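You operate a simulated robot arm through the tools that you are given. There is no shell and no other tool. Be economical: measure what you need, move in short steps, check, and stop when the job is done.

You are at the controls of a simulated two-armed robot. One attempt, no reset.

## Task
Put the sesame pastry from the counter on the top of the delivery box. Then put the pink cloth on the counter away on the lower shelf of the trolley. Then open the small fridge door. Do these in the order given.

The check looks at the end state, three seconds after you hand in, the way a careful person would. Anything else that was tipped, shoved, dropped, spilled or broken makes it a failure. Flat cloth is picked up by pressing the open fingertips on it (5 to 10 N) and closing them slowly along it; thin cloth reads only 2 to 8 mm in the jaws.

## Robot
Two 7-joint arms with two-finger parallel grippers on one trunk, on a base that drives. Base frame: it is fixed to the floor where the robot stands at the start and does not move with it; the origin is under the middle of the robot, x ahead of it, y to its left, z up. Readings come in mm, rad, newtons and seconds.
The left shoulder is at the start at [50, 165, 1105], the right one opposite. With the tool pointing down near the work surface each hand reaches from about 240 to 700 mm from the robot's upright axis, wherever it stands, measured 20 degrees to its own side. Places, roughly: lower shelf of the trolley [-1300, 300, 600]; pink cloth (8x6x3 cm) [500, -300, 800]; small fridge door [5900, -1800, 700]; top of the delivery box [1600, -2000, 400]. Payload 3.91 kg a hand.
The TCP of each hand is the grasp point between the finger pads, 30 mm short of the fingertips. In the tool frame z runs along the fingers and y along their closing line. Largest opening 110 mm; finger width 20, thickness 10; the body of the gripper, 48 by 112 mm, starts 55 mm behind the TCP.
Orientation is that of the tool frame in the base frame, as a unit quaternion [x, y, z, w]. With the fingers straight down and closing along the base's y, the tool's x points along the base's -x, its y along +y and its z along -z.

## Interface
- The arms move only by the tool drive_tool. It takes "left_rows", "right_rows" or both (then of equal length, played together; a hand with none holds still); each is a list that holds one entry, the list of rows, each a list of 7 numbers: the shift along the tool's x, y, z in units of 50 mm (1.0 is 50 mm), then the turn, a rotation vector about the tool's x, y, z in units of 4 degrees (1.0 is 4 degrees), then the closure, from 0 (fully open) to 1 (shut). In form: [[[x, y, z, wx, wy, wz, grip], ...]]. A call has 1 to 10 rows; each row shifts and turns the commanded pose from where the row before left it, along the tool's axes as they then stand. A call with a number of a shift or a turn outside -1 to 1 is refused whole. A row lasts 0.2 s, in which the tool goes at most 50 mm and 0.15 rad; a call with a longer step from one row to the next is refused whole, and so is a gripper value outside its range. A pose out of reach is approached as far as the arm can. The call stops where the force on the tool passes 40 N (or 10 N more than at its start, if that is more) or the arm is blocked; 0.2 s more then pass. The fingers move at their own pace (about 45 mm/s each) and stop on an object; they squeeze with about 22 N. The grip force told is the motor's: it shows also when the fingers shut on nothing. Time passes only in rows, and 0.2 s behind the last, so rows that do not move let the fingers close. It gives the time, the measured TCP pose, the force on the tool (base axes), the opening and the grip force at its end, in the units of the frame above (readings bear some noise), with the torque about the TCP (base axes, N m) and any sound that the robot's microphone picked up.
- Cameras (640 x 400 px; columns grow to the right, rows downward): "scene" is now at [115.3, -19.1, 1279.7]; the picture's right is [-0.22, -0.98, 0.00], its down [-0.54, 0.12, -0.83] and it looks along [0.81, -0.18, -0.56] (base axes); focal length 274 px, centre (320, 200). "left" rides on the left gripper at [73, -17, -103] in its tool frame; the picture's right is [0.23, 0.97, 0.00], its down [-0.76, 0.18, -0.62] and it looks along [-0.61, 0.14, 0.78] (tool axes); focal length 222 px, centre (320, 200). "right" rides on the right gripper at [72, 17, -103] in its tool frame; the picture's right is [-0.23, 0.97, 0.00], its down [-0.76, -0.18, -0.62] and it looks along [-0.61, -0.14, 0.78] (tool axes); focal length 222 px, centre (320, 200). There is no depth. A picture from a camera that has moved, and an enlarged one, comes with that camera's place and axes in the base frame and with its lens.
- camera(camera): a new picture of that camera. It takes no simulated time.
- raise_lower(by): slides the trunk up (or, below 0, down) by that many mm; the arms and the scene camera ride with it, the base frame stays. It gives what a move gives, with no picture.
- base_move(legs): drives the robot by 1 to 6 legs, each [ahead, left, turn to the left] in mm, mm and rad, along the robot's own axes; the way and the turn of a leg run together, so that a leg with both is an arc; at most 1500 mm and 3.142 rad a leg. The arms and the cameras ride along, it lands a little off, and it stops where it bumps. It gives what a move gives.
- head_to(pan, tilt): turns the head with the scene camera to pan (to the left, within 1.396 rad either way) and tilt (down, from -0.506 to 1.204), counted from straight ahead of the robot. It gives what a move gives.
- enlarge(camera, box): a new picture of the part [left, top, right, bottom] of that camera's present view, enlarged. It takes no simulated time.
- close_job(): hands the job in; it is judged then, once.

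Go step by step. Nothing tells you exact positions but the pictures and the camera data: compare them with the known pose of the tool, close in by small moves and look again before you grip or let go. The budget is 165 turns and 130 pictures, counting those below and the enlarged ones. Unless the task says otherwise, let go and move clear before handing in.

The tools are called after "Call:" as name(argument=value, ...) on one line, values as JSON. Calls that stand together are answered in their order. drive_tool: Moves the arms, as the interface text tells. Its arguments: {"type":"object","properties":{"left_rows":{"type":"array","items":{"type":"array","items":{"type":"array","items":{"type":"number"}}}},"right_rows":{"type":"array","items":{"type":"array","items":{"type":"array","items":{"type":"number"}}}}},"required":[]} The other tools are called the same way: raise_lower (by) slides the trunk up or down; base_move (legs) drives the base; head_to (pan, tilt) turns the head that bears the scene camera; camera (camera) takes a picture; enlarge (camera, box) takes an enlarged picture of a part of a camera's view; close_job () hands the job in.

At the start:

```text
t: 0.0
left_ee_pos: [415.0, 41.0, 1142.3]
left_ee_rot: [-0.001, 1.0, 0.0, 0.0]
left_ft_force: [0.6, -0.4, 0.2]
left_moment: [0.0, -0.02, 0.0]
left_grip_width: 110.1
left_grip_force: 0.1
right_ee_pos: [370.9, -317.5, 1119.3]
right_ee_rot: [0.0, 1.0, 0.0, 0.001]
right_ft_force: [-0.6, 0.4, 0.5]
right_moment: [0.0, 0.0, 0.01]
right_grip_width: 110.0
right_grip_force: 0.0
trunk travel left (down, up): [-325.0, 178.0]
robot x, y, heading: [-0.4, -0.6, 0.002]
head pan, tilt: [-0.222, 0.59]
```

scene: 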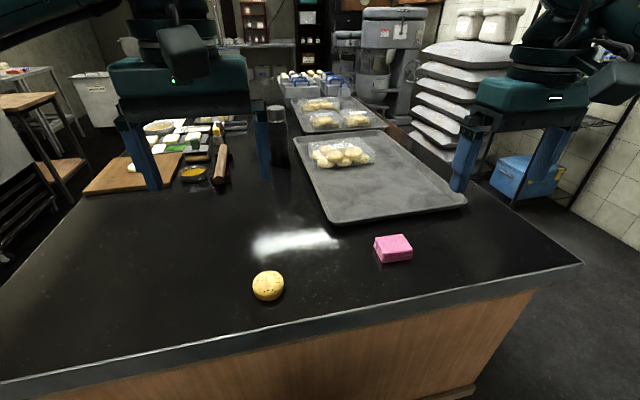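
right: 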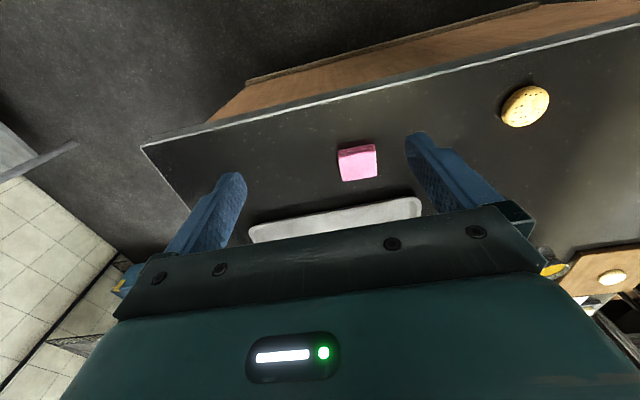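
left: 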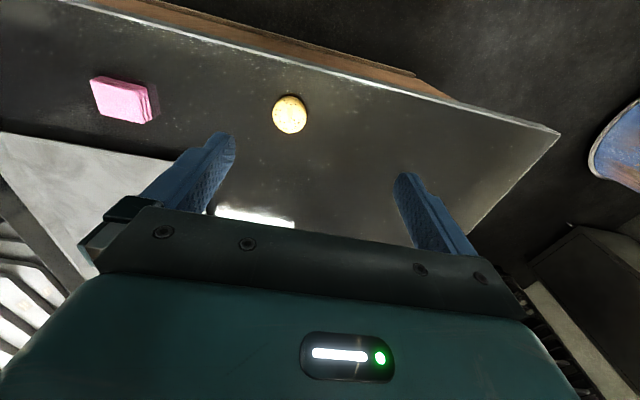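

The round pastry is on the near edge of the counter, about [477, 2, 845], with the pink cloth near [520, -280, 840]. I'll look closer and survey the room before moving.

Call:
enlarge(camera="scene", box=[220, 220, 440, 320])

Call:
enlarge(camera="scene", box=[60, 60, 400, 220])

Call:
head_to(pan=-1.0, tilt=0.4)

Call:
camera(camera="scene")

```text
2.91 times, centred on (330, 270) of scene
camera zoom: at [115.3, -19.1, 1279.7], right [-0.22, -0.98, 0.0], down [-0.54, 0.12, -0.83], along [0.81, -0.18, -0.56], focal length 797 px, centre (291, -4)
```

zoom: 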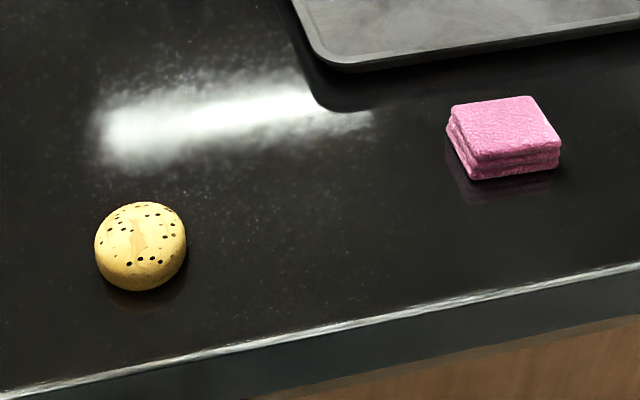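

```text
1.88 times, centred on (230, 140) of scene
camera zoom: at [115.3, -19.1, 1279.7], right [-0.22, -0.98, 0.0], down [-0.54, 0.12, -0.83], along [0.81, -0.18, -0.56], focal length 516 px, centre (489, 313)
```

zoom: 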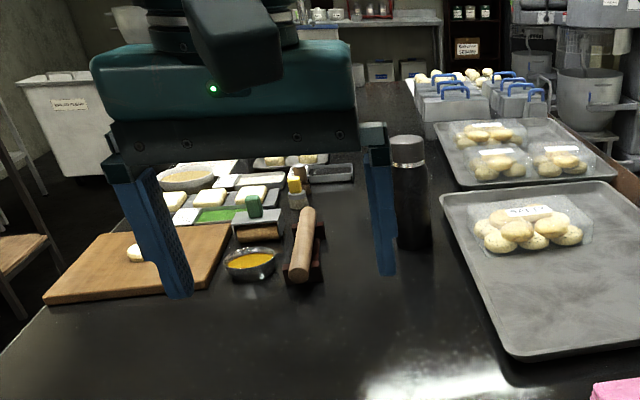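

```text
t: 1.1
left_ee_pos: [414.3, 41.6, 1142.4]
left_ee_rot: [-0.001, 1.0, 0.0, 0.0]
left_ft_force: [0.2, 0.7, -1.1]
left_moment: [-0.04, 0.03, 0.01]
left_grip_width: 110.1
left_grip_force: 0.0
right_ee_pos: [371.6, -318.8, 1120.0]
right_ee_rot: [0.0, 1.0, 0.001, 0.001]
right_ft_force: [-1.6, 0.0, -0.9]
right_moment: [0.02, 0.01, -0.01]
right_grip_width: 110.1
right_grip_force: 0.0
trunk travel left (down, up): [-325.0, 178.0]
robot x, y, heading: [2.5, -1.5, 0.005]
head pan, tilt: [-1.0, 0.4]
```

```text
124 pictures are left
camera scene: at [78.9, -77.4, 1297.0], right [-0.84, -0.54, 0.0], down [-0.21, 0.33, -0.92], along [0.5, -0.77, -0.39], focal length 274 px, centre (320, 200)
```

scene: 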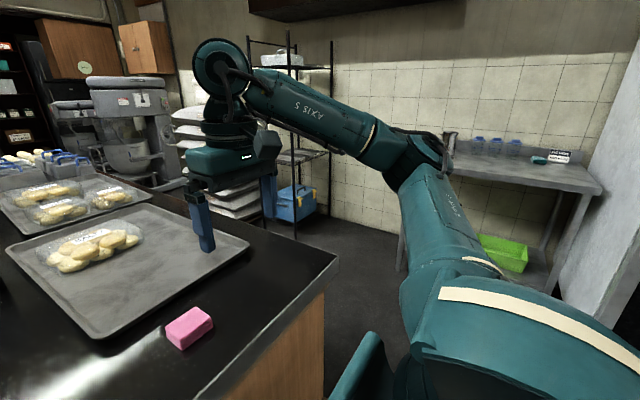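

The pastry has the black sesame on it, and the blue box on the floor to the right is probably the delivery box. I'll bring the left hand above the pastry and check.

Call:
drive_tool(left_rows=[[[-0.6, -0.4, 0.8, 0, 0, 0, 0], [-0.6, -0.4, 0.8, 0, 0, 0, 0], [0, 0, 0.8, 0, 0, 0, 0], [0, 0, 0.8, 0, 0, 0, 0], [0, 0, 0.4, 0, 0, 0, 0], [0, 0, 0, 0, 0, 0, 0]]])

Call:
camera(camera="left")

Call:
head_to(pan=0, tilt=0.75)

Call:
camera(camera="scene")

```text
refused: row 1 steps farther than a row can; nothing moved
```

```text
123 pictures are left
camera left: at [341.7, 23.2, 1246.0], right [-0.23, 0.97, 0.0], down [0.76, 0.18, 0.62], along [0.61, 0.14, -0.78], focal length 222 px, centre (320, 200)
```

left: 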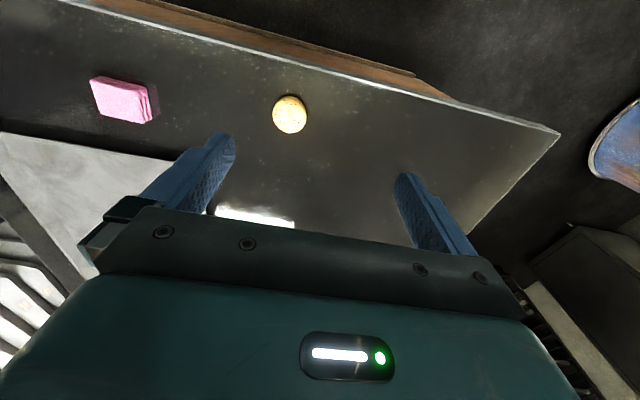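

```text
t: 2.4
left_ee_pos: [414.8, 41.9, 1142.5]
left_ee_rot: [0.0, 1.0, 0.0, 0.0]
left_ft_force: [0.0, 0.0, 0.6]
left_moment: [0.0, -0.02, -0.01]
left_grip_width: 110.1
left_grip_force: 0.0
right_ee_pos: [369.9, -318.1, 1120.2]
right_ee_rot: [0.0, 1.0, 0.0, 0.0]
right_ft_force: [-0.3, 0.8, -0.5]
right_moment: [0.04, 0.01, -0.02]
right_grip_width: 110.1
right_grip_force: 0.1
trunk travel left (down, up): [-325.0, 178.0]
robot x, y, heading: [-0.1, 5.4, -0.001]
head pan, tilt: [0.0, 0.75]
```

```text
122 pictures are left
camera scene: at [111.7, 0.4, 1265.9], right [0.0, -1.0, 0.0], down [-0.68, 0.0, -0.73], along [0.73, 0.0, -0.68], focal length 274 px, centre (320, 200)
```

scene: 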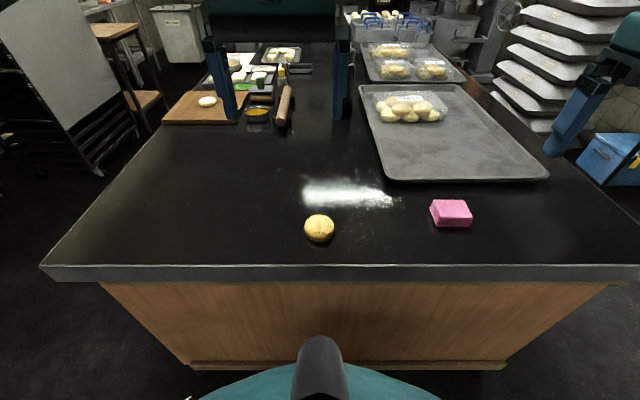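

I'll use shorter combined steps, since the limit applies to the total 3D step.

Call:
drive_tool(left_rows=[[[-0.42, -0.27, 0.75, 0, 0, 0, 0], [-0.42, -0.27, 0.75, 0, 0, 0, 0], [-0.42, -0.27, 0.75, 0, 0, 0, 0], [0, 0, 0.8, 0, 0, 0, 0], [0, 0, 0.8, 0, 0, 0, 0], [0, 0, 0, 0, 0, 0, 0]]])

Call:
camera(camera="left")

Call:
camera(camera="scene")

```text
t: 3.8
left_ee_pos: [476.9, -1.2, 951.6]
left_ee_rot: [0.0, 1.0, 0.0, 0.001]
left_ft_force: [0.0, -0.4, 0.7]
left_moment: [0.01, -0.01, 0.0]
left_grip_width: 109.9
left_grip_force: 0.0
right_ee_pos: [371.0, -318.9, 1118.9]
right_ee_rot: [0.0, 1.0, 0.001, 0.0]
right_ft_force: [0.3, -0.1, 0.1]
right_moment: [-0.01, 0.03, -0.01]
right_grip_width: 109.6
right_grip_force: 0.2
trunk travel left (down, up): [-325.0, 178.0]
robot x, y, heading: [-1.7, 0.7, 0.001]
head pan, tilt: [0.0, 0.75]
```

```text
121 pictures are left
camera left: at [404.7, -18.3, 1054.6], right [-0.23, 0.97, 0.0], down [0.76, 0.18, 0.62], along [0.61, 0.14, -0.78], focal length 222 px, centre (320, 200)
```

left: 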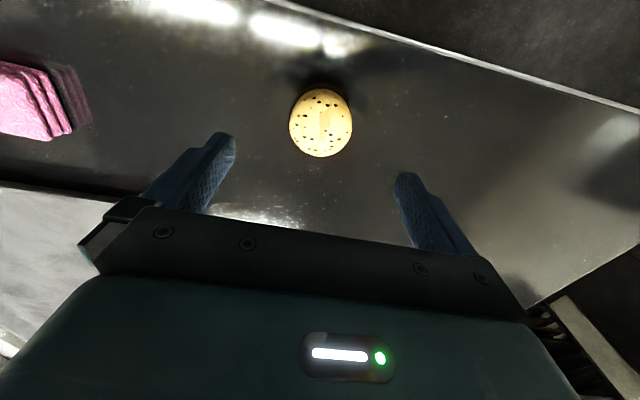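

```text
120 pictures are left
camera scene: at [111.6, 0.5, 1265.9], right [0.0, -1.0, 0.0], down [-0.68, 0.0, -0.73], along [0.73, 0.0, -0.68], focal length 274 px, centre (320, 200)
```

scene: 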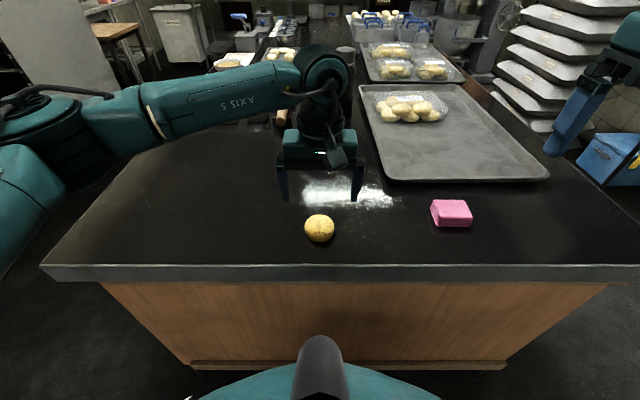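

The pastry centre comes out at about [476, -1, 849], right below the hand. I'll lower down around it.

Call:
drive_tool(left_rows=[[[0, 0, 0.5, 0, 0, 0, 0], [0, 0, 0.5, 0, 0, 0, 0], [0, 0, 0.4, 0, 0, 0, 0], [0, 0, 0.2, 0, 0, 0, 0], [0, 0, 0.05, 0, 0, 0, 0], [0, 0, 0, 0, 0, 0, 0]]])

Call:
camera(camera="left")

Call:
enlarge(camera="scene", box=[240, 130, 400, 260])

```text
t: 5.2
left_ee_pos: [477.4, 0.9, 867.1]
left_ee_rot: [-0.001, 1.0, 0.0, 0.001]
left_ft_force: [0.3, -0.6, 0.9]
left_moment: [-0.02, -0.01, -0.01]
left_grip_width: 109.7
left_grip_force: 0.0
right_ee_pos: [370.2, -319.0, 1119.8]
right_ee_rot: [0.0, 1.0, 0.001, -0.001]
right_ft_force: [1.0, 0.3, -0.4]
right_moment: [0.01, 0.03, 0.0]
right_grip_width: 110.0
right_grip_force: 0.0
trunk travel left (down, up): [-325.0, 178.0]
robot x, y, heading: [-1.4, -1.1, -0.003]
head pan, tilt: [0.0, 0.75]
```

```text
119 pictures are left
camera left: at [405.0, -17.8, 970.7], right [-0.23, 0.97, 0.0], down [0.76, 0.18, 0.62], along [0.61, 0.14, -0.78], focal length 222 px, centre (320, 200)
```

left: 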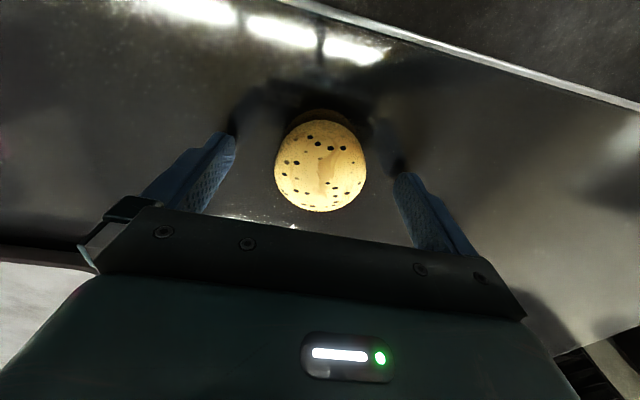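

```text
3.08 times, centred on (320, 195) of scene
camera zoom: at [111.7, 0.5, 1265.9], right [0.0, -1.0, 0.0], down [-0.68, 0.0, -0.73], along [0.73, 0.0, -0.68], focal length 843 px, centre (320, 215)
```

zoom: 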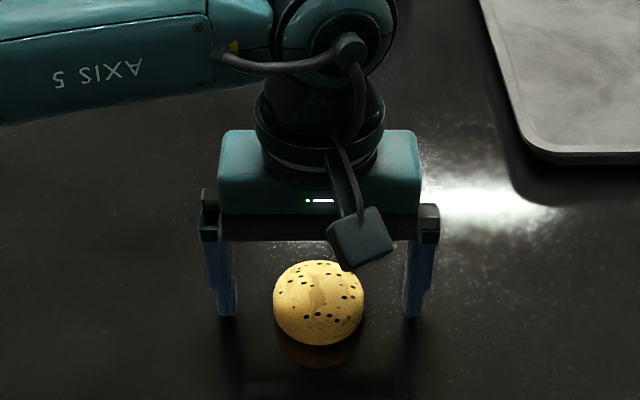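

The fingers straddle the pastry. I'll go slightly lower and close gently.

Call:
drive_tool(left_rows=[[[0, 0, 0.16, 0, 0, 0, 0], [0, 0, 0, 0, 0, 0, 0.3], [0, 0, 0, 0, 0, 0, 0.45], [0, 0, 0, 0, 0, 0, 0.5], [0, 0, 0, 0, 0, 0, 0.55], [0, 0, 0, 0, 0, 0, 0.6], [0, 0, 0, 0, 0, 0, 0.6]]])

Call:
camera(camera="left")

```text
t: 6.8
left_ee_pos: [477.8, 2.4, 859.5]
left_ee_rot: [-0.001, 1.0, 0.0, 0.001]
left_ft_force: [1.1, 2.6, 5.1]
left_moment: [0.24, 0.01, -0.05]
left_grip_width: 59.2
left_grip_force: 22.4
right_ee_pos: [371.0, -318.9, 1118.9]
right_ee_rot: [0.0, 1.0, 0.0, 0.001]
right_ft_force: [0.8, 0.6, 0.3]
right_moment: [-0.01, 0.0, -0.03]
right_grip_width: 110.3
right_grip_force: 0.0
trunk travel left (down, up): [-325.0, 178.0]
robot x, y, heading: [1.0, -0.3, 0.002]
head pan, tilt: [0.0, 0.75]
```

```text
117 pictures are left
camera left: at [404.6, -16.7, 963.2], right [-0.23, 0.97, 0.0], down [0.76, 0.18, 0.62], along [0.61, 0.14, -0.78], focal length 222 px, centre (320, 200)
```

left: 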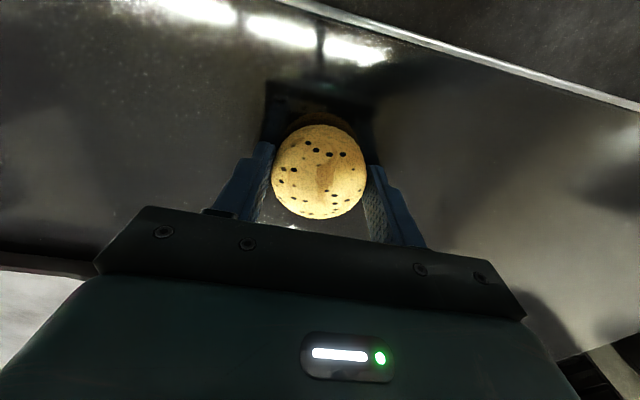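

The pastry is gripped at 59 mm. I'll lift it and look toward the delivery box.

Call:
drive_tool(left_rows=[[[0, 0, -0.4, 0, 0, 0, 0.6], [0, 0, -0.8, 0, 0, 0, 0.6], [0, 0, -0.9, 0, 0, 0, 0.6], [0, 0, -0.9, 0, 0, 0, 0.6], [0, 0, -0.9, 0, 0, 0, 0.6], [0, 0, -0.8, 0, 0, 0, 0.6], [0.8, 0, 0, 0, 0, 0, 0.6], [0.8, 0, 0, 0, 0, 0, 0.6], [0.8, 0, 0, 0, 0, 0, 0.6], [0.6, 0, 0, 0, 0, 0, 0.6]]])

Call:
head_to(pan=-0.9, tilt=0.5)

Call:
camera(camera="scene")

Call:
camera(camera="left")

```text
t: 9.0
left_ee_pos: [327.4, 1.8, 1097.3]
left_ee_rot: [-0.002, 1.0, 0.0, 0.0]
left_ft_force: [-0.3, 0.9, -1.3]
left_moment: [-0.01, -0.04, 0.01]
left_grip_width: 59.2
left_grip_force: 22.0
right_ee_pos: [370.9, -317.2, 1120.0]
right_ee_rot: [0.0, 1.0, -0.001, 0.0]
right_ft_force: [-0.3, 0.4, 0.8]
right_moment: [-0.02, 0.02, -0.03]
right_grip_width: 110.1
right_grip_force: 0.0
trunk travel left (down, up): [-325.0, 178.0]
robot x, y, heading: [-1.4, -0.6, 0.001]
head pan, tilt: [0.0, 0.75]
```

```text
t: 10.2
left_ee_pos: [329.5, 2.2, 1096.5]
left_ee_rot: [-0.001, 1.0, 0.0, 0.0]
left_ft_force: [1.1, -0.4, -0.1]
left_moment: [0.0, 0.02, 0.0]
left_grip_width: 59.4
left_grip_force: 22.3
right_ee_pos: [370.6, -318.9, 1120.1]
right_ee_rot: [-0.001, 1.0, 0.0, 0.0]
right_ft_force: [-0.3, -0.6, 0.0]
right_moment: [0.01, 0.0, 0.01]
right_grip_width: 110.1
right_grip_force: 0.0
trunk travel left (down, up): [-325.0, 178.0]
robot x, y, heading: [0.8, -2.6, -0.0]
head pan, tilt: [-0.901, 0.499]
```

```text
116 pictures are left
camera scene: at [85.4, -70.8, 1287.8], right [-0.78, -0.62, 0.0], down [-0.3, 0.38, -0.88], along [0.55, -0.69, -0.48], focal length 274 px, centre (320, 200)
```

scene: 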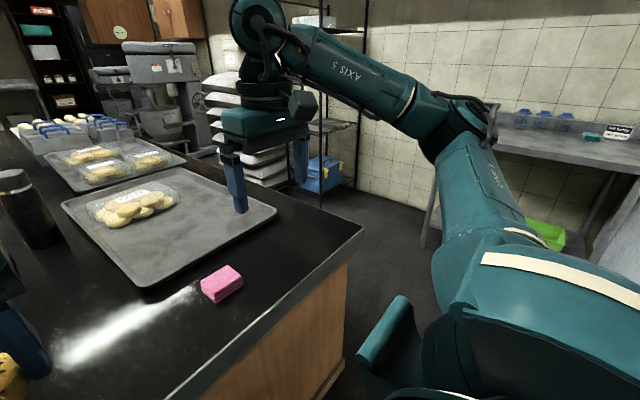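

```text
115 pictures are left
camera left: at [256.2, -16.4, 1199.6], right [-0.23, 0.97, 0.0], down [0.76, 0.18, 0.62], along [0.61, 0.14, -0.78], focal length 222 px, centre (320, 200)
```

left: 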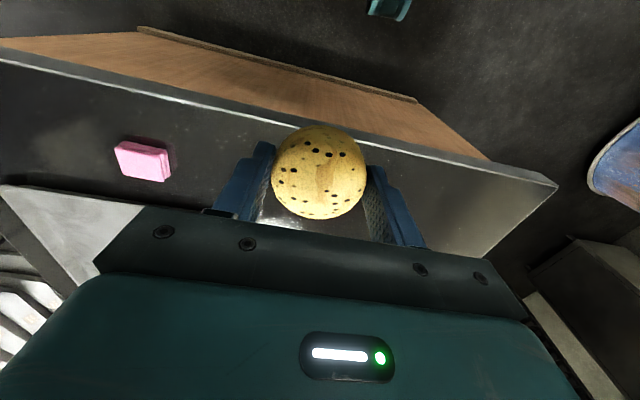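

I have the pastry. I'll back off, pull the right hand in, strafe right past the counter corner and look.

Call:
drive_tool(right_rows=[[[0.6, 0, 0, 0, 0, 0, 0.5], [0.6, 0, 0, 0, 0, 0, 0.5], [0.4, 0, 0, 0, 0, 0, 0.5]]])

Call:
base_move(legs=[[-150, 0, 0], [0, -900, 0]])

Call:
head_to(pan=-0.5, tilt=0.5)

Call:
camera(camera="scene")

```text
t: 11.0
left_ee_pos: [328.8, 1.0, 1095.6]
left_ee_rot: [-0.001, 1.0, 0.0, -0.001]
left_ft_force: [-0.3, 0.3, -0.5]
left_moment: [-0.01, -0.06, 0.0]
left_grip_width: 59.2
left_grip_force: 21.6
right_ee_pos: [290.1, -319.6, 1119.1]
right_ee_rot: [0.0, 1.0, 0.001, 0.0]
right_ft_force: [0.8, -0.9, 0.2]
right_moment: [0.01, 0.0, 0.01]
right_grip_width: 55.0
right_grip_force: 0.1
trunk travel left (down, up): [-325.0, 178.0]
robot x, y, heading: [0.9, -0.8, -0.001]
head pan, tilt: [-0.901, 0.499]
```

```text
t: 20.2
left_ee_pos: [174.8, -899.2, 1096.6]
left_ee_rot: [0.006, 1.0, 0.0, 0.0]
left_ft_force: [0.2, 0.7, -0.9]
left_moment: [0.03, 0.04, 0.0]
left_grip_width: 58.9
left_grip_force: 22.2
right_ee_pos: [132.7, -1219.2, 1119.8]
right_ee_rot: [0.006, 1.0, 0.0, 0.0]
right_ft_force: [0.3, 0.3, 0.2]
right_moment: [0.0, -0.03, 0.0]
right_grip_width: 55.2
right_grip_force: 0.1
trunk travel left (down, up): [-325.0, 178.0]
robot x, y, heading: [-151.3, -898.4, -0.013]
head pan, tilt: [-0.901, 0.499]
```

```text
t: 21.1
left_ee_pos: [176.2, -898.4, 1095.7]
left_ee_rot: [0.005, 1.0, 0.0, 0.001]
left_ft_force: [0.3, 0.6, -0.8]
left_moment: [0.01, 0.02, -0.01]
left_grip_width: 58.9
left_grip_force: 22.2
right_ee_pos: [133.1, -1218.8, 1120.1]
right_ee_rot: [0.006, 1.0, 0.0, 0.0]
right_ft_force: [0.3, -0.2, 0.2]
right_moment: [-0.01, 0.0, -0.01]
right_grip_width: 54.8
right_grip_force: 0.1
trunk travel left (down, up): [-325.0, 178.0]
robot x, y, heading: [-156.2, -897.7, -0.014]
head pan, tilt: [-0.499, 0.499]
```

```text
114 pictures are left
camera scene: at [-45.5, -941.1, 1287.9], right [-0.49, -0.87, 0.0], down [-0.42, 0.23, -0.88], along [0.77, -0.43, -0.48], focal length 274 px, centre (320, 200)
```

scene: 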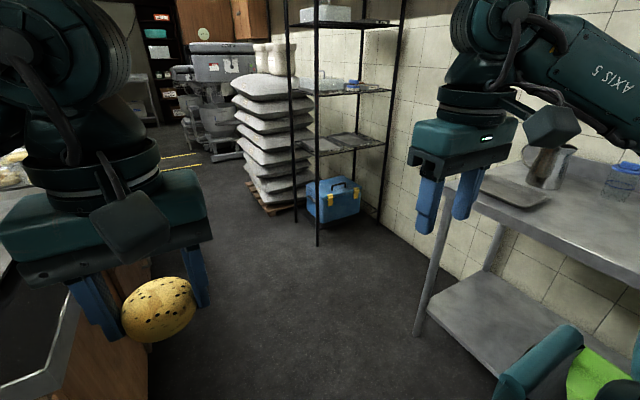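

The blue box with the handle sits on the floor at the rack, around [1500, -1930]. I'll drive down the aisle toward it and take a closer look.

Call:
base_move(legs=[[0, -320, 0], [850, 0, 0], [0, 0, -0.7]])

Call:
head_to(pan=0, tilt=0.6)

Call:
camera(camera="scene")

```text
t: 30.5
left_ee_pos: [954.1, -1427.9, 1096.7]
left_ee_rot: [0.342, 0.94, -0.001, 0.0]
left_ft_force: [0.8, -0.4, -0.7]
left_moment: [0.01, -0.03, 0.02]
left_grip_width: 59.0
left_grip_force: 21.6
right_ee_pos: [718.5, -1647.3, 1120.9]
right_ee_rot: [0.342, 0.94, 0.001, -0.001]
right_ft_force: [-0.5, -0.8, 1.0]
right_moment: [-0.01, 0.02, 0.02]
right_grip_width: 55.4
right_grip_force: 0.1
trunk travel left (down, up): [-325.0, 178.0]
robot x, y, heading: [702.8, -1213.5, -0.697]
head pan, tilt: [-0.499, 0.499]
```

```text
t: 31.4
left_ee_pos: [954.9, -1426.6, 1096.2]
left_ee_rot: [0.342, 0.94, 0.0, 0.0]
left_ft_force: [0.0, -0.6, -0.5]
left_moment: [0.02, 0.01, 0.01]
left_grip_width: 58.6
left_grip_force: 21.8
right_ee_pos: [718.9, -1647.0, 1119.9]
right_ee_rot: [0.344, 0.939, -0.001, 0.001]
right_ft_force: [-0.5, -0.6, 0.1]
right_moment: [0.03, -0.02, -0.02]
right_grip_width: 55.1
right_grip_force: 0.1
trunk travel left (down, up): [-325.0, 178.0]
robot x, y, heading: [703.0, -1217.6, -0.699]
head pan, tilt: [0.0, 0.6]
```

```text
113 pictures are left
camera scene: at [791.8, -1291.9, 1278.8], right [-0.64, -0.76, 0.0], down [-0.43, 0.36, -0.83], along [0.63, -0.53, -0.56], focal length 274 px, centre (320, 200)
```

scene: 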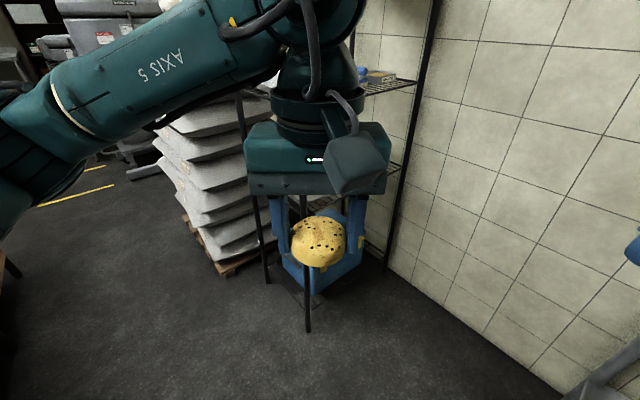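

The left hand blocks the view, so I'll shift it to the left.

Call:
drive_tool(left_rows=[[[0, 1, 0, 0, 0, 0, 0.6], [0, 1, 0, 0, 0, 0, 0.6], [0, 1, 0, 0, 0, 0, 0.6], [0, 1, 0, 0, 0, 0, 0.6], [0, 1, 0, 0, 0, 0, 0.6], [0, 0.5, 0, 0, 0, 0, 0.6]]])

Call:
camera(camera="scene")

```text
t: 32.8
left_ee_pos: [1129.9, -1217.2, 1098.4]
left_ee_rot: [0.343, 0.939, 0.001, 0.0]
left_ft_force: [0.0, -0.9, -0.8]
left_moment: [0.04, 0.02, 0.03]
left_grip_width: 58.8
left_grip_force: 21.9
right_ee_pos: [718.7, -1647.4, 1120.2]
right_ee_rot: [0.343, 0.939, 0.0, 0.0]
right_ft_force: [0.4, 0.6, 0.3]
right_moment: [-0.02, 0.0, -0.01]
right_grip_width: 55.2
right_grip_force: 0.1
trunk travel left (down, up): [-325.0, 178.0]
robot x, y, heading: [699.5, -1213.8, -0.701]
head pan, tilt: [0.0, 0.6]
```

```text
112 pictures are left
camera scene: at [791.8, -1291.6, 1278.8], right [-0.64, -0.77, 0.0], down [-0.43, 0.36, -0.83], along [0.63, -0.53, -0.56], focal length 274 px, centre (320, 200)
```

scene: 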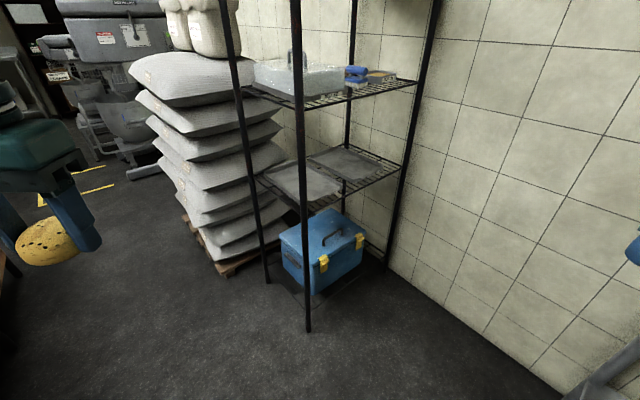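

The box sits under the rack's shelf, inside four posts. I'll zoom in to work out its height and clearance.

Call:
enlarge(camera="scene", box=[220, 130, 420, 340])

```text
1.90 times, centred on (320, 235) of scene
camera zoom: at [791.8, -1291.6, 1278.8], right [-0.64, -0.77, 0.0], down [-0.43, 0.36, -0.83], along [0.63, -0.53, -0.56], focal length 522 px, centre (320, 133)
```

zoom: 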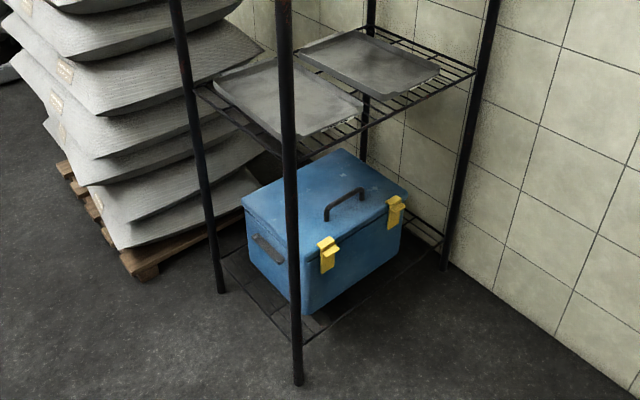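

The box top measures x 1465–1715, y −2155 to −1797 and z≈355, with the rack shelf above at ~750. I'll approach from the aisle side, facing −y, and set the pastry at about [1620, −1880].

Call:
drive_tool(left_rows=[[[0, -0.9, 0, 0, 0, 0, 0.6], [0, -0.9, 0, 0, 0, 0, 0.6], [0, -0.9, 0, 0, 0, 0, 0.6], [0, -0.9, 0, 0, 0, 0, 0.6]]])

Call:
base_move(legs=[[0, 0, -0.87], [0, 770, 0]])

Call:
head_to(pan=0.0, tilt=0.8)

Call:
camera(camera="scene")

```text
t: 33.8
left_ee_pos: [1013.7, -1355.8, 1097.4]
left_ee_rot: [0.342, 0.94, 0.0, 0.0]
left_ft_force: [0.0, -0.7, -0.3]
left_moment: [0.02, -0.02, -0.02]
left_grip_width: 58.8
left_grip_force: 22.4
right_ee_pos: [718.4, -1648.1, 1119.5]
right_ee_rot: [0.343, 0.939, 0.0, -0.001]
right_ft_force: [-0.3, -0.7, -0.7]
right_moment: [0.06, 0.0, 0.0]
right_grip_width: 55.0
right_grip_force: 0.0
trunk travel left (down, up): [-325.0, 178.0]
robot x, y, heading: [701.4, -1214.8, -0.699]
head pan, tilt: [0.0, 0.6]
```

```text
t: 43.1
left_ee_pos: [1568.3, -1528.6, 1096.3]
left_ee_rot: [0.699, 0.715, 0.001, 0.0]
left_ft_force: [0.0, 0.6, -0.4]
left_moment: [0.03, 0.01, -0.01]
left_grip_width: 58.8
left_grip_force: 22.2
right_ee_pos: [1151.4, -1499.3, 1120.4]
right_ee_rot: [0.699, 0.715, 0.0, 0.0]
right_ft_force: [0.1, 0.0, -0.9]
right_moment: [0.01, -0.03, 0.02]
right_grip_width: 54.9
right_grip_force: 0.1
trunk travel left (down, up): [-325.0, 178.0]
robot x, y, heading: [1466.0, -1205.8, -1.553]
head pan, tilt: [0.0, 0.6]
```

```text
t: 43.9
left_ee_pos: [1568.1, -1528.4, 1096.9]
left_ee_rot: [0.698, 0.716, -0.001, 0.001]
left_ft_force: [0.2, 0.5, -0.4]
left_moment: [0.01, -0.01, -0.03]
left_grip_width: 58.9
left_grip_force: 21.6
right_ee_pos: [1151.8, -1499.8, 1120.0]
right_ee_rot: [0.699, 0.715, 0.0, 0.0]
right_ft_force: [-0.2, 0.5, 0.9]
right_moment: [-0.02, 0.02, 0.0]
right_grip_width: 55.0
right_grip_force: 0.1
trunk travel left (down, up): [-325.0, 178.0]
robot x, y, heading: [1464.1, -1200.1, -1.55]
head pan, tilt: [0.0, 0.799]
```

```text
110 pictures are left
camera scene: at [1466.7, -1312.6, 1262.0], right [-1.0, -0.02, 0.0], down [-0.02, 0.72, -0.7], along [0.02, -0.7, -0.72], focal length 274 px, centre (320, 200)
```

scene: 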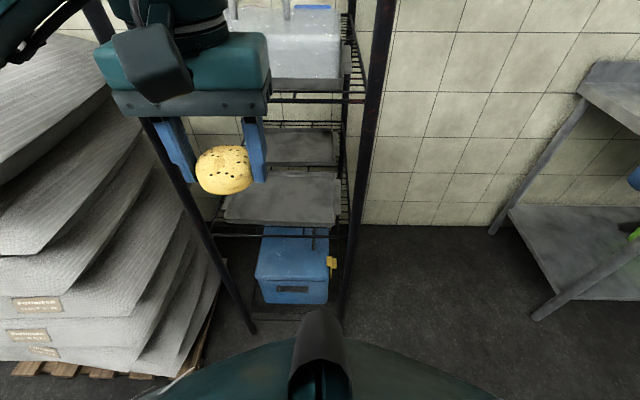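

Geometry is confirmed from two views. To keep the forearm off the rack posts, I'll stand diagonally at about [1145, −1450] heading −50° and reach in from there, pulling the hand back first.

Call:
drive_tool(left_rows=[[[0.8, 0, 0, 0, 0, 0, 0.6], [0.8, 0, 0, 0, 0, 0, 0.6]]])

Call:
base_move(legs=[[0, -320, 0], [240, 0, 0], [0, 0, 0.677]])

Call:
camera(camera="scene")

```text
t: 44.5
left_ee_pos: [1566.4, -1446.1, 1095.9]
left_ee_rot: [0.698, 0.716, -0.001, 0.0]
left_ft_force: [-0.4, -0.2, 0.4]
left_moment: [0.02, 0.02, -0.02]
left_grip_width: 58.9
left_grip_force: 21.9
right_ee_pos: [1151.6, -1500.1, 1119.4]
right_ee_rot: [0.699, 0.715, 0.0, 0.0]
right_ft_force: [-0.2, 0.0, 0.0]
right_moment: [0.0, 0.03, 0.01]
right_grip_width: 55.0
right_grip_force: 0.0
trunk travel left (down, up): [-325.0, 178.0]
robot x, y, heading: [1463.8, -1199.0, -1.551]
head pan, tilt: [0.0, 0.799]
```

```text
t: 49.0
left_ee_pos: [1256.7, -1626.0, 1097.7]
left_ee_rot: [0.699, 0.715, -0.005, 0.006]
left_ft_force: [-0.8, 0.6, -0.8]
left_moment: [0.04, 0.02, 0.0]
left_grip_width: 58.8
left_grip_force: 21.9
right_ee_pos: [840.9, -1684.1, 1122.0]
right_ee_rot: [0.698, 0.716, -0.001, 0.002]
right_ft_force: [0.5, -0.1, 0.2]
right_moment: [0.01, 0.02, -0.01]
right_grip_width: 55.0
right_grip_force: 0.1
trunk travel left (down, up): [-325.0, 178.0]
robot x, y, heading: [1150.8, -1389.6, -1.546]
head pan, tilt: [0.0, 0.799]
stopped in leg 2: the robot was blocked; the commanded pose is now the measured one
```

```text
109 pictures are left
camera scene: at [1154.1, -1494.0, 1262.4], right [-1.0, -0.03, 0.0], down [-0.02, 0.71, -0.7], along [0.02, -0.7, -0.71], focal length 274 px, centre (320, 200)
```

scene: 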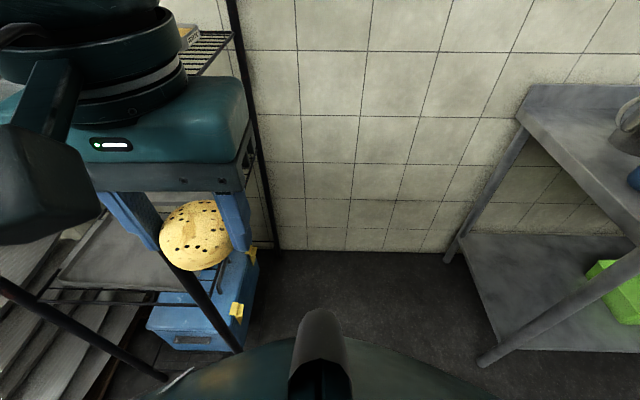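

Blocked: either the left forearm or the base touched the front post. I'll back off and look at the arm.

Call:
base_move(legs=[[-120, 0, 0]])

Call:
head_to(pan=0.6, tilt=0.7)

Call:
camera(camera="scene")

```text
t: 50.2
left_ee_pos: [1252.1, -1512.4, 1096.2]
left_ee_rot: [0.701, 0.714, -0.003, 0.005]
left_ft_force: [-0.2, 1.5, -0.5]
left_moment: [-0.02, -0.03, 0.01]
left_grip_width: 58.9
left_grip_force: 22.1
right_ee_pos: [835.6, -1567.7, 1119.7]
right_ee_rot: [0.7, 0.714, 0.001, -0.001]
right_ft_force: [0.5, 0.7, 0.2]
right_moment: [-0.01, 0.01, 0.0]
right_grip_width: 54.8
right_grip_force: 0.0
trunk travel left (down, up): [-325.0, 178.0]
robot x, y, heading: [1150.4, -1270.1, -1.546]
head pan, tilt: [0.0, 0.799]
```

```text
t: 51.2
left_ee_pos: [1252.3, -1513.8, 1095.5]
left_ee_rot: [0.7, 0.714, -0.003, 0.004]
left_ft_force: [0.6, -0.1, 0.5]
left_moment: [0.02, 0.01, -0.01]
left_grip_width: 58.9
left_grip_force: 22.7
right_ee_pos: [835.8, -1568.9, 1119.1]
right_ee_rot: [0.7, 0.714, 0.0, -0.001]
right_ft_force: [0.5, 1.2, 0.0]
right_moment: [0.0, 0.02, 0.0]
right_grip_width: 55.1
right_grip_force: 0.1
trunk travel left (down, up): [-325.0, 178.0]
robot x, y, heading: [1150.4, -1269.1, -1.546]
head pan, tilt: [0.6, 0.7]
```

```text
108 pictures are left
camera scene: at [1197.5, -1368.3, 1270.1], right [-0.81, -0.58, 0.0], down [-0.38, 0.52, -0.76], along [0.45, -0.62, -0.64], focal length 274 px, centre (320, 200)
```

scene: 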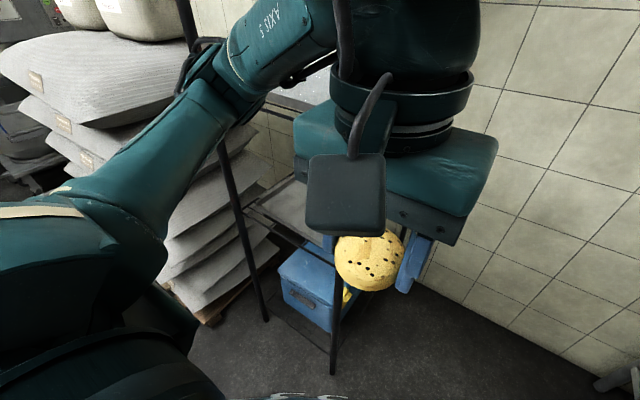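

The elbow leads forward-left when the hand is tucked, so it touched the post. Plan: set the final arm pose out in the aisle, then drive straight in along −y. First I'll back off and turn to −50°.

Call:
base_move(legs=[[-200, 0, 0], [0, 0, 0.673]])

Call:
raise_lower(by=-320)

Call:
camera(camera="scene")

```text
t: 54.6
left_ee_pos: [1373.4, -1196.7, 1095.6]
left_ee_rot: [0.429, 0.903, 0.0, 0.004]
left_ft_force: [-0.3, -0.2, -0.1]
left_moment: [-0.01, 0.05, -0.02]
left_grip_width: 58.7
left_grip_force: 22.0
right_ee_pos: [1080.6, -1496.6, 1119.3]
right_ee_rot: [0.428, 0.904, 0.0, -0.001]
right_ft_force: [0.8, 0.3, 0.1]
right_moment: [0.01, 0.02, -0.01]
right_grip_width: 55.0
right_grip_force: 0.0
trunk travel left (down, up): [-325.0, 178.0]
robot x, y, heading: [1144.9, -1073.1, -0.879]
head pan, tilt: [0.6, 0.7]
```

```text
t: 57.8
left_ee_pos: [1374.4, -1196.4, 776.2]
left_ee_rot: [0.429, 0.903, 0.0, 0.004]
left_ft_force: [-1.1, -0.2, 1.2]
left_moment: [0.01, -0.04, -0.01]
left_grip_width: 59.2
left_grip_force: 21.7
right_ee_pos: [1080.6, -1496.9, 799.5]
right_ee_rot: [0.428, 0.904, 0.001, 0.0]
right_ft_force: [-1.0, -0.9, 0.2]
right_moment: [0.01, 0.02, -0.03]
right_grip_width: 54.9
right_grip_force: 0.0
trunk travel left (down, up): [-5.0, 498.0]
robot x, y, heading: [1145.0, -1068.6, -0.883]
head pan, tilt: [0.6, 0.7]
```

```text
107 pictures are left
camera scene: at [1243.0, -1115.6, 950.2], right [-0.28, -0.96, 0.0], down [-0.62, 0.18, -0.76], along [0.73, -0.21, -0.64], focal length 274 px, centre (320, 200)
```

scene: 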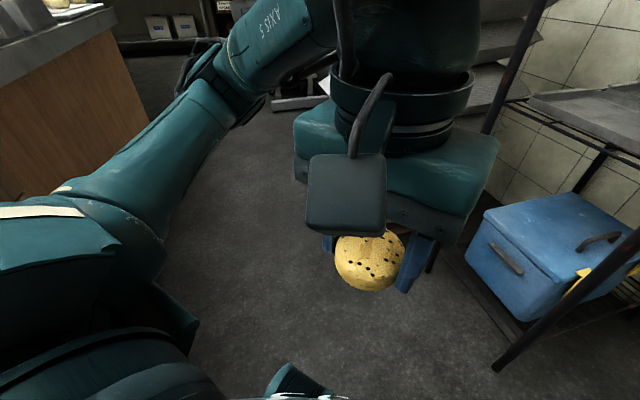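

I'm in position. I'll extend the left hand forward and down to the final relative pose, still out in the open aisle.

Call:
drive_tool(left_rows=[[[-0.68, 0, 0.65, 0, 0, 0, 0.6], [-0.68, 0, 0.65, 0, 0, 0, 0.6], [-0.68, 0, 0.65, 0, 0, 0, 0.6], [-0.68, 0, 0.65, 0, 0, 0, 0.6], [-0.68, 0, 0.65, 0, 0, 0, 0.6], [-0.68, 0, 0.65, 0, 0, 0, 0.6], [-0.68, 0, 0.65, 0, 0, 0, 0.6], [-0.68, 0, 0.65, 0, 0, 0, 0.6], [-0.68, 0, 0.65, 0, 0, 0, 0.6], [-0.68, 0, 0.65, 0, 0, 0, 0.6]]])

Call:
drive_tool(left_rows=[[[-0.68, 0, 0.65, 0, 0, 0, 0.6], [0, 0, 0, 0, 0, 0, 0.6]]])

Call:
head_to(pan=0.2, tilt=0.5)

Call:
camera(camera="scene")

Call:
camera(camera="left")

```text
t: 60.0
left_ee_pos: [1590.7, -1463.0, 453.3]
left_ee_rot: [0.431, 0.902, -0.002, 0.004]
left_ft_force: [0.3, 0.7, -1.0]
left_moment: [-0.01, 0.01, 0.02]
left_grip_width: 58.9
left_grip_force: 22.0
right_ee_pos: [1080.8, -1496.6, 799.9]
right_ee_rot: [0.429, 0.903, 0.001, -0.001]
right_ft_force: [-0.4, 0.6, 0.3]
right_moment: [-0.03, 0.01, 0.0]
right_grip_width: 55.0
right_grip_force: 0.0
trunk travel left (down, up): [-5.0, 498.0]
robot x, y, heading: [1140.3, -1069.0, -0.881]
head pan, tilt: [0.6, 0.7]
```

```text
t: 60.5
left_ee_pos: [1612.1, -1490.9, 421.1]
left_ee_rot: [0.431, 0.902, -0.002, 0.005]
left_ft_force: [-0.5, -0.6, -0.8]
left_moment: [0.01, -0.02, 0.0]
left_grip_width: 58.8
left_grip_force: 22.1
right_ee_pos: [1080.0, -1498.4, 800.1]
right_ee_rot: [0.429, 0.904, 0.001, -0.001]
right_ft_force: [-0.3, -0.8, 0.9]
right_moment: [0.04, -0.02, -0.03]
right_grip_width: 54.9
right_grip_force: 0.0
trunk travel left (down, up): [-5.0, 498.0]
robot x, y, heading: [1143.7, -1068.7, -0.882]
head pan, tilt: [0.6, 0.7]
```

```text
t: 61.4
left_ee_pos: [1613.5, -1490.8, 420.5]
left_ee_rot: [0.43, 0.903, -0.001, 0.005]
left_ft_force: [-0.6, -0.3, -0.8]
left_moment: [-0.02, 0.0, 0.0]
left_grip_width: 58.8
left_grip_force: 21.8
right_ee_pos: [1082.4, -1497.6, 799.3]
right_ee_rot: [0.429, 0.903, 0.001, -0.001]
right_ft_force: [0.3, -0.4, -0.4]
right_moment: [-0.01, -0.01, 0.0]
right_grip_width: 55.2
right_grip_force: 0.0
trunk travel left (down, up): [-5.0, 498.0]
robot x, y, heading: [1141.1, -1068.3, -0.886]
head pan, tilt: [0.201, 0.499]
```

```text
106 pictures are left
camera scene: at [1232.1, -1149.2, 967.8], right [-0.63, -0.78, 0.0], down [-0.37, 0.3, -0.88], along [0.68, -0.55, -0.48], focal length 274 px, centre (320, 200)
```

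scene: 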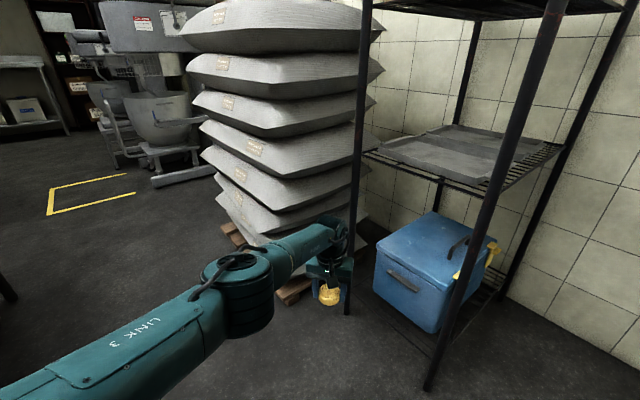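

```text
105 pictures are left
camera left: at [1552.6, -1444.3, 523.4], right [0.61, 0.79, 0.0], down [0.61, -0.47, 0.63], along [0.5, -0.39, -0.78], focal length 222 px, centre (320, 200)
```

left: 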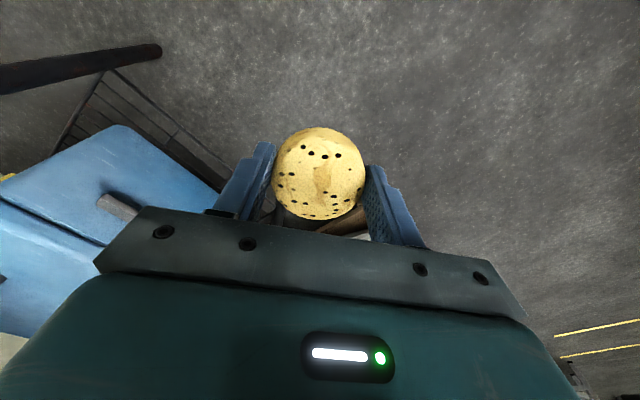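

The forearm now runs straight along −y with its top at about 660, and the rim is at about 705. I'll lower 20 mm and drive in part way.

Call:
drive_tool(left_rows=[[[0, 0, 0.4, 0, 0, 0, 0.6], [0, 0, 0, 0, 0, 0, 0.6]]])

Call:
base_move(legs=[[150, -123, 0]])

Call:
camera(camera="scene")

Call:
camera(camera="left")

```text
t: 62.0
left_ee_pos: [1612.3, -1484.8, 410.5]
left_ee_rot: [0.429, 0.903, -0.001, 0.005]
left_ft_force: [0.5, 0.9, -1.3]
left_moment: [-0.03, 0.0, 0.03]
left_grip_width: 58.7
left_grip_force: 21.6
left hand out of reach, approached as far as the arm can: row 1
right_ee_pos: [1080.1, -1496.7, 797.8]
right_ee_rot: [0.428, 0.904, 0.0, 0.0]
right_ft_force: [-0.2, 0.3, -0.2]
right_moment: [0.01, -0.01, 0.0]
right_grip_width: 55.1
right_grip_force: 0.0
trunk travel left (down, up): [-5.0, 498.0]
robot x, y, heading: [1140.0, -1069.6, -0.886]
head pan, tilt: [0.201, 0.499]
```

```text
t: 63.8
left_ee_pos: [1611.1, -1678.6, 410.8]
left_ee_rot: [0.43, 0.903, 0.0, 0.005]
left_ft_force: [1.0, -0.8, -0.9]
left_moment: [0.05, 0.04, 0.0]
left_grip_width: 58.7
left_grip_force: 22.6
right_ee_pos: [1080.3, -1690.0, 798.2]
right_ee_rot: [0.429, 0.903, 0.001, -0.001]
right_ft_force: [-0.8, -0.1, 0.6]
right_moment: [0.0, -0.01, 0.03]
right_grip_width: 55.1
right_grip_force: 0.1
trunk travel left (down, up): [-5.0, 498.0]
robot x, y, heading: [1146.4, -1264.2, -0.887]
head pan, tilt: [0.201, 0.499]
```

```text
104 pictures are left
camera scene: at [1231.4, -1341.8, 967.9], right [-0.63, -0.78, 0.0], down [-0.37, 0.3, -0.88], along [0.68, -0.55, -0.48], focal length 274 px, centre (320, 200)
```

scene: 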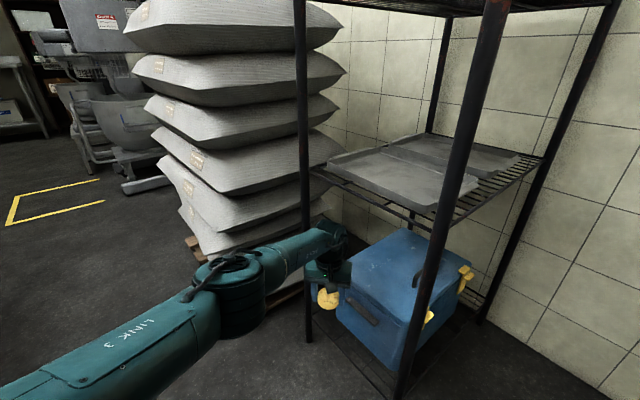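

```text
103 pictures are left
camera left: at [1549.8, -1633.5, 513.6], right [0.61, 0.79, 0.0], down [0.61, -0.48, 0.63], along [0.5, -0.39, -0.78], focal length 222 px, centre (320, 200)
```

left: 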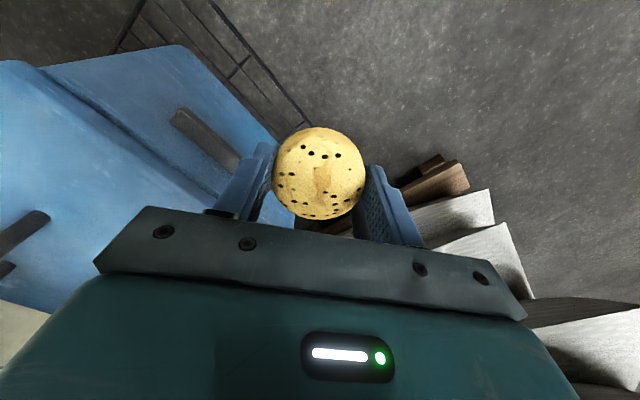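

Clear on both sides and the shelf is above the arm. I'll drive the rest of the way in.

Call:
base_move(legs=[[150, -119, 0]])

Call:
camera(camera="scene")

Call:
camera(camera="left")

```text
t: 65.5
left_ee_pos: [1614.2, -1870.0, 410.8]
left_ee_rot: [0.429, 0.903, -0.002, 0.004]
left_ft_force: [-0.1, -0.3, -0.5]
left_moment: [-0.02, 0.01, -0.01]
left_grip_width: 58.7
left_grip_force: 21.9
right_ee_pos: [1085.3, -1882.2, 800.1]
right_ee_rot: [0.428, 0.904, 0.0, -0.001]
right_ft_force: [-0.3, 0.2, 0.3]
right_moment: [0.02, 0.03, 0.02]
right_grip_width: 55.0
right_grip_force: 0.2
trunk travel left (down, up): [-5.0, 498.0]
robot x, y, heading: [1147.2, -1453.0, -0.881]
head pan, tilt: [0.201, 0.499]
```

```text
102 pictures are left
camera scene: at [1235.4, -1534.2, 967.9], right [-0.63, -0.78, 0.0], down [-0.37, 0.3, -0.88], along [0.68, -0.55, -0.48], focal length 274 px, centre (320, 200)
```

scene: 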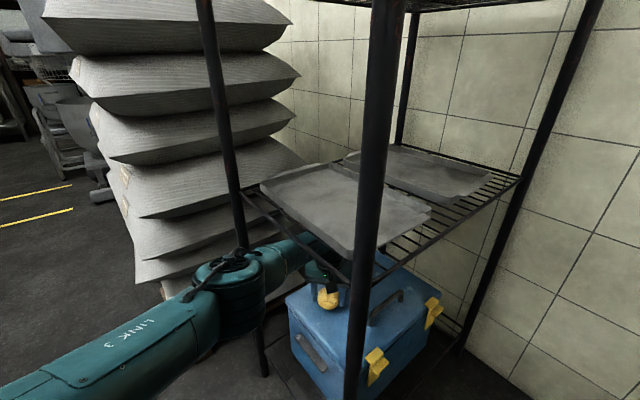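

```text
101 pictures are left
camera left: at [1554.6, -1825.1, 513.6], right [0.61, 0.79, 0.0], down [0.61, -0.47, 0.63], along [0.5, -0.39, -0.78], focal length 222 px, centre (320, 200)
```

left: 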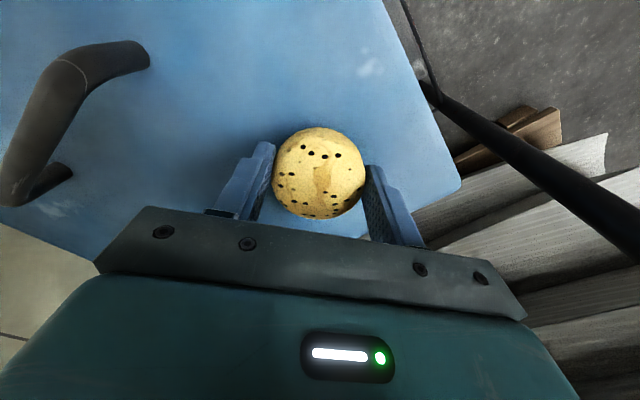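

The pastry is above the open end of the box top. I'll pull back slightly and lower gently until contact.

Call:
raise_lower(by=-5)

Call:
drive_tool(left_rows=[[[0.3, 0, 0.1, 0, 0, 0, 0.6], [0, 0, 0.12, 0, 0, 0, 0.6], [0, 0, 0, 0, 0, 0, 0.6], [0, 0, 0, 0, 0, 0, 0.6]]])

Call:
enlarge(camera="scene", box=[260, 240, 420, 360])

```text
t: 66.0
left_ee_pos: [1614.0, -1869.9, 405.7]
left_ee_rot: [0.429, 0.903, -0.002, 0.004]
left_ft_force: [0.6, 0.6, -1.0]
left_moment: [0.02, -0.02, -0.02]
left_grip_width: 59.1
left_grip_force: 22.0
right_ee_pos: [1084.1, -1881.7, 794.2]
right_ee_rot: [0.427, 0.904, 0.0, -0.001]
right_ft_force: [-0.1, -0.2, -0.3]
right_moment: [0.0, 0.0, -0.01]
right_grip_width: 54.9
right_grip_force: 0.2
trunk travel left (down, up): [0.0, 503.0]
robot x, y, heading: [1145.2, -1453.9, -0.879]
head pan, tilt: [0.201, 0.499]
```

```text
t: 67.0
left_ee_pos: [1605.9, -1858.4, 398.4]
left_ee_rot: [0.429, 0.903, -0.003, 0.006]
left_ft_force: [0.3, 6.3, 23.9]
left_moment: [0.19, 0.23, -0.11]
left_grip_width: 58.8
left_grip_force: 21.8
right_ee_pos: [1085.4, -1881.0, 796.5]
right_ee_rot: [0.427, 0.904, 0.0, 0.001]
right_ft_force: [-0.9, -0.1, -0.2]
right_moment: [-0.04, -0.01, 0.0]
right_grip_width: 55.0
right_grip_force: 0.0
trunk travel left (down, up): [0.0, 503.0]
robot x, y, heading: [1146.4, -1452.4, -0.885]
head pan, tilt: [0.201, 0.499]
```

```text
3.33 times, centred on (340, 300) of scene
camera zoom: at [1234.2, -1533.1, 963.4], right [-0.63, -0.78, 0.0], down [-0.37, 0.3, -0.88], along [0.68, -0.55, -0.48], focal length 913 px, centre (253, -133)
```

zoom: 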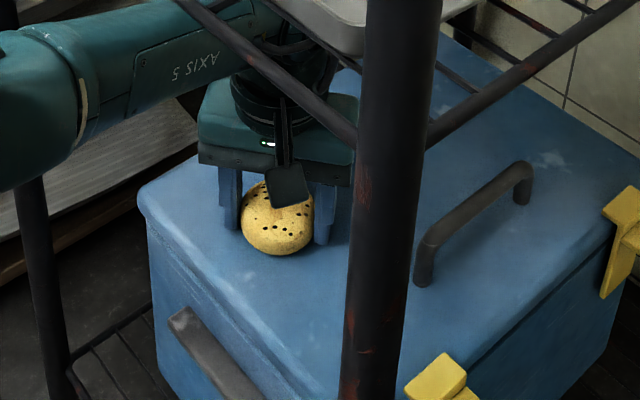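

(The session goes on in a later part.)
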